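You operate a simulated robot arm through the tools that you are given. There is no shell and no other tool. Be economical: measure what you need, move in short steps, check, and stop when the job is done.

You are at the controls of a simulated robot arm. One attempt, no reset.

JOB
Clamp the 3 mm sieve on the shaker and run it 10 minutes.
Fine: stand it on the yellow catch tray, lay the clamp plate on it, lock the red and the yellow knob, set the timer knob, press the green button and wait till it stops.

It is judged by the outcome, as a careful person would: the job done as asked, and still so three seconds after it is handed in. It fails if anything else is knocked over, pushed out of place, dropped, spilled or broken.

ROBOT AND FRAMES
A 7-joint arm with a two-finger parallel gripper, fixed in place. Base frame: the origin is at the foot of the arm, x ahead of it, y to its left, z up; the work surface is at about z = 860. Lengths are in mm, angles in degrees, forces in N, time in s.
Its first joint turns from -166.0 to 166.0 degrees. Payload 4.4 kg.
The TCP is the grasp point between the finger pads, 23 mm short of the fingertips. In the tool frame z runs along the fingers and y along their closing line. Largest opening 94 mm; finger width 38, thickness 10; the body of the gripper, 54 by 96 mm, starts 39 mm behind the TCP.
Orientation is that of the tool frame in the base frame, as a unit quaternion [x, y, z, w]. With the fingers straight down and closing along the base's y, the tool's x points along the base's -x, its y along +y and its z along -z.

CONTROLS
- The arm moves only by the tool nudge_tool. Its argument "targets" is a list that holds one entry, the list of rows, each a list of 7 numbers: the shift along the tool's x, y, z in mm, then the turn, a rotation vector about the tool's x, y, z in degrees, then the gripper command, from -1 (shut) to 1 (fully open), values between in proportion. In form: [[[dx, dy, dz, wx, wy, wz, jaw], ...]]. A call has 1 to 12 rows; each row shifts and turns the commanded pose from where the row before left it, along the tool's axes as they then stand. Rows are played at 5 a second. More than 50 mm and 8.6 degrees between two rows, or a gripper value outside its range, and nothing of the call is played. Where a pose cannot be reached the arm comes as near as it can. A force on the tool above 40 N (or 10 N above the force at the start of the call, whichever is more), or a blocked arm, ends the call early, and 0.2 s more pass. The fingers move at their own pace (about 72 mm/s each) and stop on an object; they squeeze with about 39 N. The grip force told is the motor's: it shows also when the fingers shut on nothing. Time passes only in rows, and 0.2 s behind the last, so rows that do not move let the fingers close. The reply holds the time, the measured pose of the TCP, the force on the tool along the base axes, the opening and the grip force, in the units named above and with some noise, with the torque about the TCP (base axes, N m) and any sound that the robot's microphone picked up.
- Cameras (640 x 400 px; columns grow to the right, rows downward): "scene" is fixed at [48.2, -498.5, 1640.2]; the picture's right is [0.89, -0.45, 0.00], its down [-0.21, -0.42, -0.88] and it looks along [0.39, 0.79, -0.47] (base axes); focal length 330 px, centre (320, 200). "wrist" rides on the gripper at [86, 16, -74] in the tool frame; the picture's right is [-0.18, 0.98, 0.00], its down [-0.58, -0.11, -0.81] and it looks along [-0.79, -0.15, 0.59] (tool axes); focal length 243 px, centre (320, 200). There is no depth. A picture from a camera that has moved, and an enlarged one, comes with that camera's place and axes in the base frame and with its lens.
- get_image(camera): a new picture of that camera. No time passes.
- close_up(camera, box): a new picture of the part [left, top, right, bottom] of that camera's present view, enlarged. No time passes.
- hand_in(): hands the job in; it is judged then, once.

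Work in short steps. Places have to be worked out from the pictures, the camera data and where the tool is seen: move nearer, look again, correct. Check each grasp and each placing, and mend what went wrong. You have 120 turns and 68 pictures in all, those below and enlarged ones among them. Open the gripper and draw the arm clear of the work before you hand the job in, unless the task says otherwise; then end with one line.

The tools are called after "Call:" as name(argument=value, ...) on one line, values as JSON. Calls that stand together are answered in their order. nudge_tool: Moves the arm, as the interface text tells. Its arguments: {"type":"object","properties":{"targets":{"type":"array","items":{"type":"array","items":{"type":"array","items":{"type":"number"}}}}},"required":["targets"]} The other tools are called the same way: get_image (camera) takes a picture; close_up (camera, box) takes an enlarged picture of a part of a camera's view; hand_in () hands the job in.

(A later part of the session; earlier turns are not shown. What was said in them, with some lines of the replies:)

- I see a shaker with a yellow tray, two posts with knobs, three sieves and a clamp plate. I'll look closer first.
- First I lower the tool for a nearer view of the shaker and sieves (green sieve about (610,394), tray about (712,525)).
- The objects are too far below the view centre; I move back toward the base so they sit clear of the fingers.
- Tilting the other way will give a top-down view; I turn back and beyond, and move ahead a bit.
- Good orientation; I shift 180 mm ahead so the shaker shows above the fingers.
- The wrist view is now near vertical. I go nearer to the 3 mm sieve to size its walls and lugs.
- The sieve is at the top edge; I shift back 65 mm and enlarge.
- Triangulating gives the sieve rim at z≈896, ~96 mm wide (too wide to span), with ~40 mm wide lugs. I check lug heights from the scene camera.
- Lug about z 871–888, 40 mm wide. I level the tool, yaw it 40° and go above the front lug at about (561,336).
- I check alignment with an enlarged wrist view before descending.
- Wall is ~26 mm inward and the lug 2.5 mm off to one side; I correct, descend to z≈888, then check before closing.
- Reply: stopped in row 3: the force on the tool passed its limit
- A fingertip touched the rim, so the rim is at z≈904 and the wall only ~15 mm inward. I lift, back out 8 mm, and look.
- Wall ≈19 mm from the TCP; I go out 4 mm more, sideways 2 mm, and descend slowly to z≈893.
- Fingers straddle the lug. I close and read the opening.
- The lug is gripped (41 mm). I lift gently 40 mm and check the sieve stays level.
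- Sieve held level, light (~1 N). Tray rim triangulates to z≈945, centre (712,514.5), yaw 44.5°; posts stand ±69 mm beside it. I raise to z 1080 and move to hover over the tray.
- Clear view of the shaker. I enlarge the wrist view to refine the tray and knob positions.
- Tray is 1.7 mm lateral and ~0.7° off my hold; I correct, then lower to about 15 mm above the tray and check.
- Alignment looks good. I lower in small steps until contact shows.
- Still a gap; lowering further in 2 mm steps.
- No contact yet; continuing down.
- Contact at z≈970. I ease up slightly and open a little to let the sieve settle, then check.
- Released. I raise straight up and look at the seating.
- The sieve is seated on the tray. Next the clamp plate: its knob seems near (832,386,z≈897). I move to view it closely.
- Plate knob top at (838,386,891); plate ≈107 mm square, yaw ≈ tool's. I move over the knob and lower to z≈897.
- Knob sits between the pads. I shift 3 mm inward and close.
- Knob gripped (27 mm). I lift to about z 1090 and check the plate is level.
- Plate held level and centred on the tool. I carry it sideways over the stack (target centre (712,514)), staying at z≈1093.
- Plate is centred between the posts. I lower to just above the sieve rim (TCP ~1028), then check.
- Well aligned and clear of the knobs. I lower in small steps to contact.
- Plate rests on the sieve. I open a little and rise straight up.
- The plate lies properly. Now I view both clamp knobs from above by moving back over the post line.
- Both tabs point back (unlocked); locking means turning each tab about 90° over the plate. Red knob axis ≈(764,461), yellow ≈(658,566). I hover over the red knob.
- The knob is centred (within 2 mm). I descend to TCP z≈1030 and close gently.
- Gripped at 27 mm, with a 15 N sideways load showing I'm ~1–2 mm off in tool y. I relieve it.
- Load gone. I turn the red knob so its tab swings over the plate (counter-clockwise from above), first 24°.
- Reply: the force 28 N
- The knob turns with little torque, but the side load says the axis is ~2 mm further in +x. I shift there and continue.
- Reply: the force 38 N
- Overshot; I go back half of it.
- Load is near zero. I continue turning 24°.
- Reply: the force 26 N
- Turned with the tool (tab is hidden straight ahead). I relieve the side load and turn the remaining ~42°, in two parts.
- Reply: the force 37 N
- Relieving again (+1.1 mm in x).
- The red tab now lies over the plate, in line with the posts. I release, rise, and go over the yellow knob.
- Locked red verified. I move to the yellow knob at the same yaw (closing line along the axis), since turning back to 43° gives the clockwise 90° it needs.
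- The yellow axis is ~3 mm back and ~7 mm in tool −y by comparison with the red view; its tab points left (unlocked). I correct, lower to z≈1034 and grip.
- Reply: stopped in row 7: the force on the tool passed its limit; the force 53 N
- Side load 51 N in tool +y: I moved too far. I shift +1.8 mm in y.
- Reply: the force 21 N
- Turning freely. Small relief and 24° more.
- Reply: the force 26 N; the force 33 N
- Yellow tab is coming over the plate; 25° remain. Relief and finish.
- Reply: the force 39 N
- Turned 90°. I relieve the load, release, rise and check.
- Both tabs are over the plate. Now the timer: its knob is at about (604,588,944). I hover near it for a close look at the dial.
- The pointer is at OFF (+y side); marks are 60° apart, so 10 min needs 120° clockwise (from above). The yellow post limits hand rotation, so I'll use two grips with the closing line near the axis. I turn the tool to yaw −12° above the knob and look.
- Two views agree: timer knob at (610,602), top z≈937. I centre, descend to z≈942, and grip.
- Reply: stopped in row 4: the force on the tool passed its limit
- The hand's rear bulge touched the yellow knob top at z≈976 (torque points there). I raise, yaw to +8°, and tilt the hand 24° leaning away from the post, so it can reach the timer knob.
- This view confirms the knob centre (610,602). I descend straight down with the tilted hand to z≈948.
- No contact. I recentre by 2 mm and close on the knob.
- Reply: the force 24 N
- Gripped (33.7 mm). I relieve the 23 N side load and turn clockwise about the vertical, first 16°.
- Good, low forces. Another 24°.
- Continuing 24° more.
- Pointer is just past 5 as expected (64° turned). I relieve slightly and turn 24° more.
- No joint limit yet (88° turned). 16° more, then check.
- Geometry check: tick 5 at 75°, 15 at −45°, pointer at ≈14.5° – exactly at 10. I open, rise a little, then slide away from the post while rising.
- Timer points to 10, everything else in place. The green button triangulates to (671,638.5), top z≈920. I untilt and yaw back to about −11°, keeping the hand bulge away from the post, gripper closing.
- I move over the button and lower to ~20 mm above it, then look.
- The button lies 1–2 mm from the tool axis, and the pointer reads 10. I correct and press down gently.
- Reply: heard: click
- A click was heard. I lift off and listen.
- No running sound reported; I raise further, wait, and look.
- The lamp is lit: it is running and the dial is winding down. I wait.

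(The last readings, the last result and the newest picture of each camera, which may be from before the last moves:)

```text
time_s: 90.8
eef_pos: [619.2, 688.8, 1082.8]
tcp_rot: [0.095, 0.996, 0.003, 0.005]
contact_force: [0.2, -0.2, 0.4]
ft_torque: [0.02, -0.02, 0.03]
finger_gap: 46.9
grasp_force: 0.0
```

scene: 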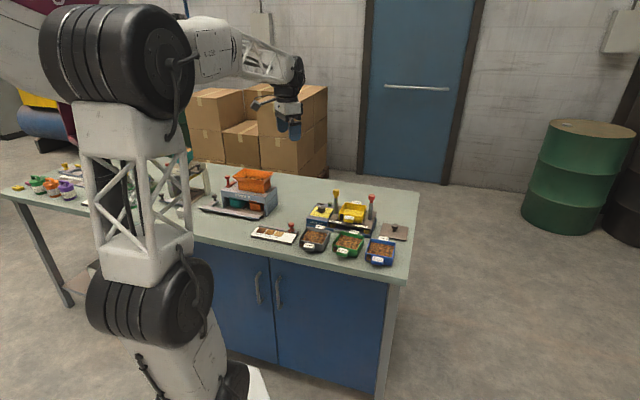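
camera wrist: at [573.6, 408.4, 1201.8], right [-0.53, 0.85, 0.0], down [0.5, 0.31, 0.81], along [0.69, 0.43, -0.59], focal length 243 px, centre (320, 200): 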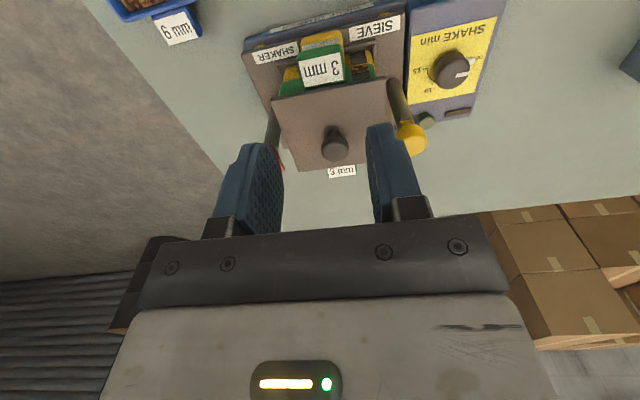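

No stop sound yet; I keep waiting.

Call:
nudge_tool(targets=[[[0, 0, 0, 0, 0, 0, 0], [0, 0, 0, 0, 0, 0, 0], [0, 0, 0, 0, 0, 0, 0], [0, 0, 0, 0, 0, 0, 0], [0, 0, 0, 0, 0, 0, 0], [0, 0, 0, 0, 0, 0, 0], [0, 0, 0, 0, 0, 0, 0], [0, 0, 0, 0, 0, 0, 0], [0, 0, 0, 0, 0, 0, 0], [0, 0, 0, 0, 0, 0, 0], [0, 0, 0, 0, 0, 0, 0], [0, 0, 0, 0, 0, 0, 0]]])

Call:
nudge_tool(targets=[[[0, 0, 0, 0, 0, 0, 0], [0, 0, 0, 0, 0, 0, 0], [0, 0, 0, 0, 0, 0, 0], [0, 0, 0, 0, 0, 0, 0], [0, 0, 0, 0, 0, 0, 0], [0, 0, 0, 0, 0, 0, 0], [0, 0, 0, 0, 0, 0, 0], [0, 0, 0, 0, 0, 0, 0], [0, 0, 0, 0, 0, 0, 0], [0, 0, 0, 0, 0, 0, 0], [0, 0, 0, 0, 0, 0, 0], [0, 0, 0, 0, 0, 0, 0]]])

Call:
nudge_tool(targets=[[[0, 0, 0, 0, 0, 0, 0], [0, 0, 0, 0, 0, 0, 0], [0, 0, 0, 0, 0, 0, 0], [0, 0, 0, 0, 0, 0, 0], [0, 0, 0, 0, 0, 0, 0], [0, 0, 0, 0, 0, 0, 0], [0, 0, 0, 0, 0, 0, 0], [0, 0, 0, 0, 0, 0, 0], [0, 0, 0, 0, 0, 0, 0], [0, 0, 0, 0, 0, 0, 0], [0, 0, 0, 0, 0, 0, 0], [0, 0, 0, 0, 0, 0, 0]]])

Call:
nudge_tool(targets=[[[0, 0, 0, 0, 0, 0, 0], [0, 0, 0, 0, 0, 0, 0], [0, 0, 0, 0, 0, 0, 0], [0, 0, 0, 0, 0, 0, 0], [0, 0, 0, 0, 0, 0, 0], [0, 0, 0, 0, 0, 0, 0], [0, 0, 0, 0, 0, 0, 0], [0, 0, 0, 0, 0, 0, 0], [0, 0, 0, 0, 0, 0, 0], [0, 0, 0, 0, 0, 0, 0], [0, 0, 0, 0, 0, 0, 0], [0, 0, 0, 0, 0, 0, 0]]])

```text
time_s: 93.4
eef_pos: [619.7, 688.0, 1083.2]
tcp_rot: [0.094, 0.996, 0.003, 0.003]
contact_force: [-0.6, -0.1, -0.7]
ft_torque: [-0.05, -0.01, 0.0]
finger_gap: 46.9
grasp_force: 0.0
```

```text
time_s: 96.0
eef_pos: [617.4, 688.8, 1084.4]
tcp_rot: [0.094, 0.996, 0.002, 0.003]
contact_force: [-0.3, -0.3, -0.1]
ft_torque: [-0.02, 0.01, -0.01]
finger_gap: 46.9
grasp_force: 0.1
```

```text
time_s: 98.6
eef_pos: [617.8, 689.1, 1083.8]
tcp_rot: [0.094, 0.996, 0.002, 0.003]
contact_force: [0.1, 0.6, 0.0]
ft_torque: [-0.01, -0.01, -0.02]
finger_gap: 46.9
grasp_force: 0.0
```

```text
time_s: 101.2
eef_pos: [618.3, 688.9, 1083.0]
tcp_rot: [0.093, 0.996, 0.002, 0.005]
contact_force: [1.0, 0.6, -0.4]
ft_torque: [-0.02, 0.0, 0.0]
finger_gap: 46.7
grasp_force: 0.1
```

20 s have passed since the press with no sound; I spend one picture to read lamp and dial.

Call:
close_up(camera="scene", box=[300, 170, 390, 230])

```text
6.67 times, centred on (345, 200) of scene
camera zoom: at [48.2, -498.5, 1640.2], right [0.89, -0.45, 0.0], down [-0.21, -0.42, -0.88], along [0.39, 0.79, -0.47], focal length 2200 px, centre (153, 200)
```

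zoom: 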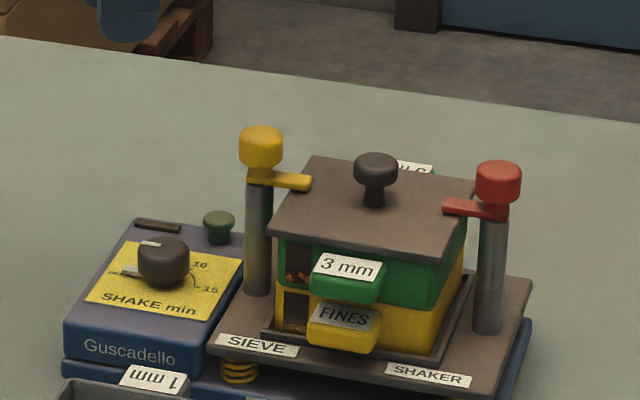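

The lamp is off, the dial is back at OFF and fines have collected in the tray. The stack is still clamped, and the arm is clear with the gripper open, so I hand in.

Call:
hand_in()

```text
The job is handed in.
```

The 3 mm sieve is clamped on the yellow catch tray with the red and yellow knobs locked. The shaker ran on the 10-minute setting until it stopped by itself, and I handed the job in. On the way to the timer knob, the hand lightly touched the top of the yellow knob (about 11 N), and nothing moved.
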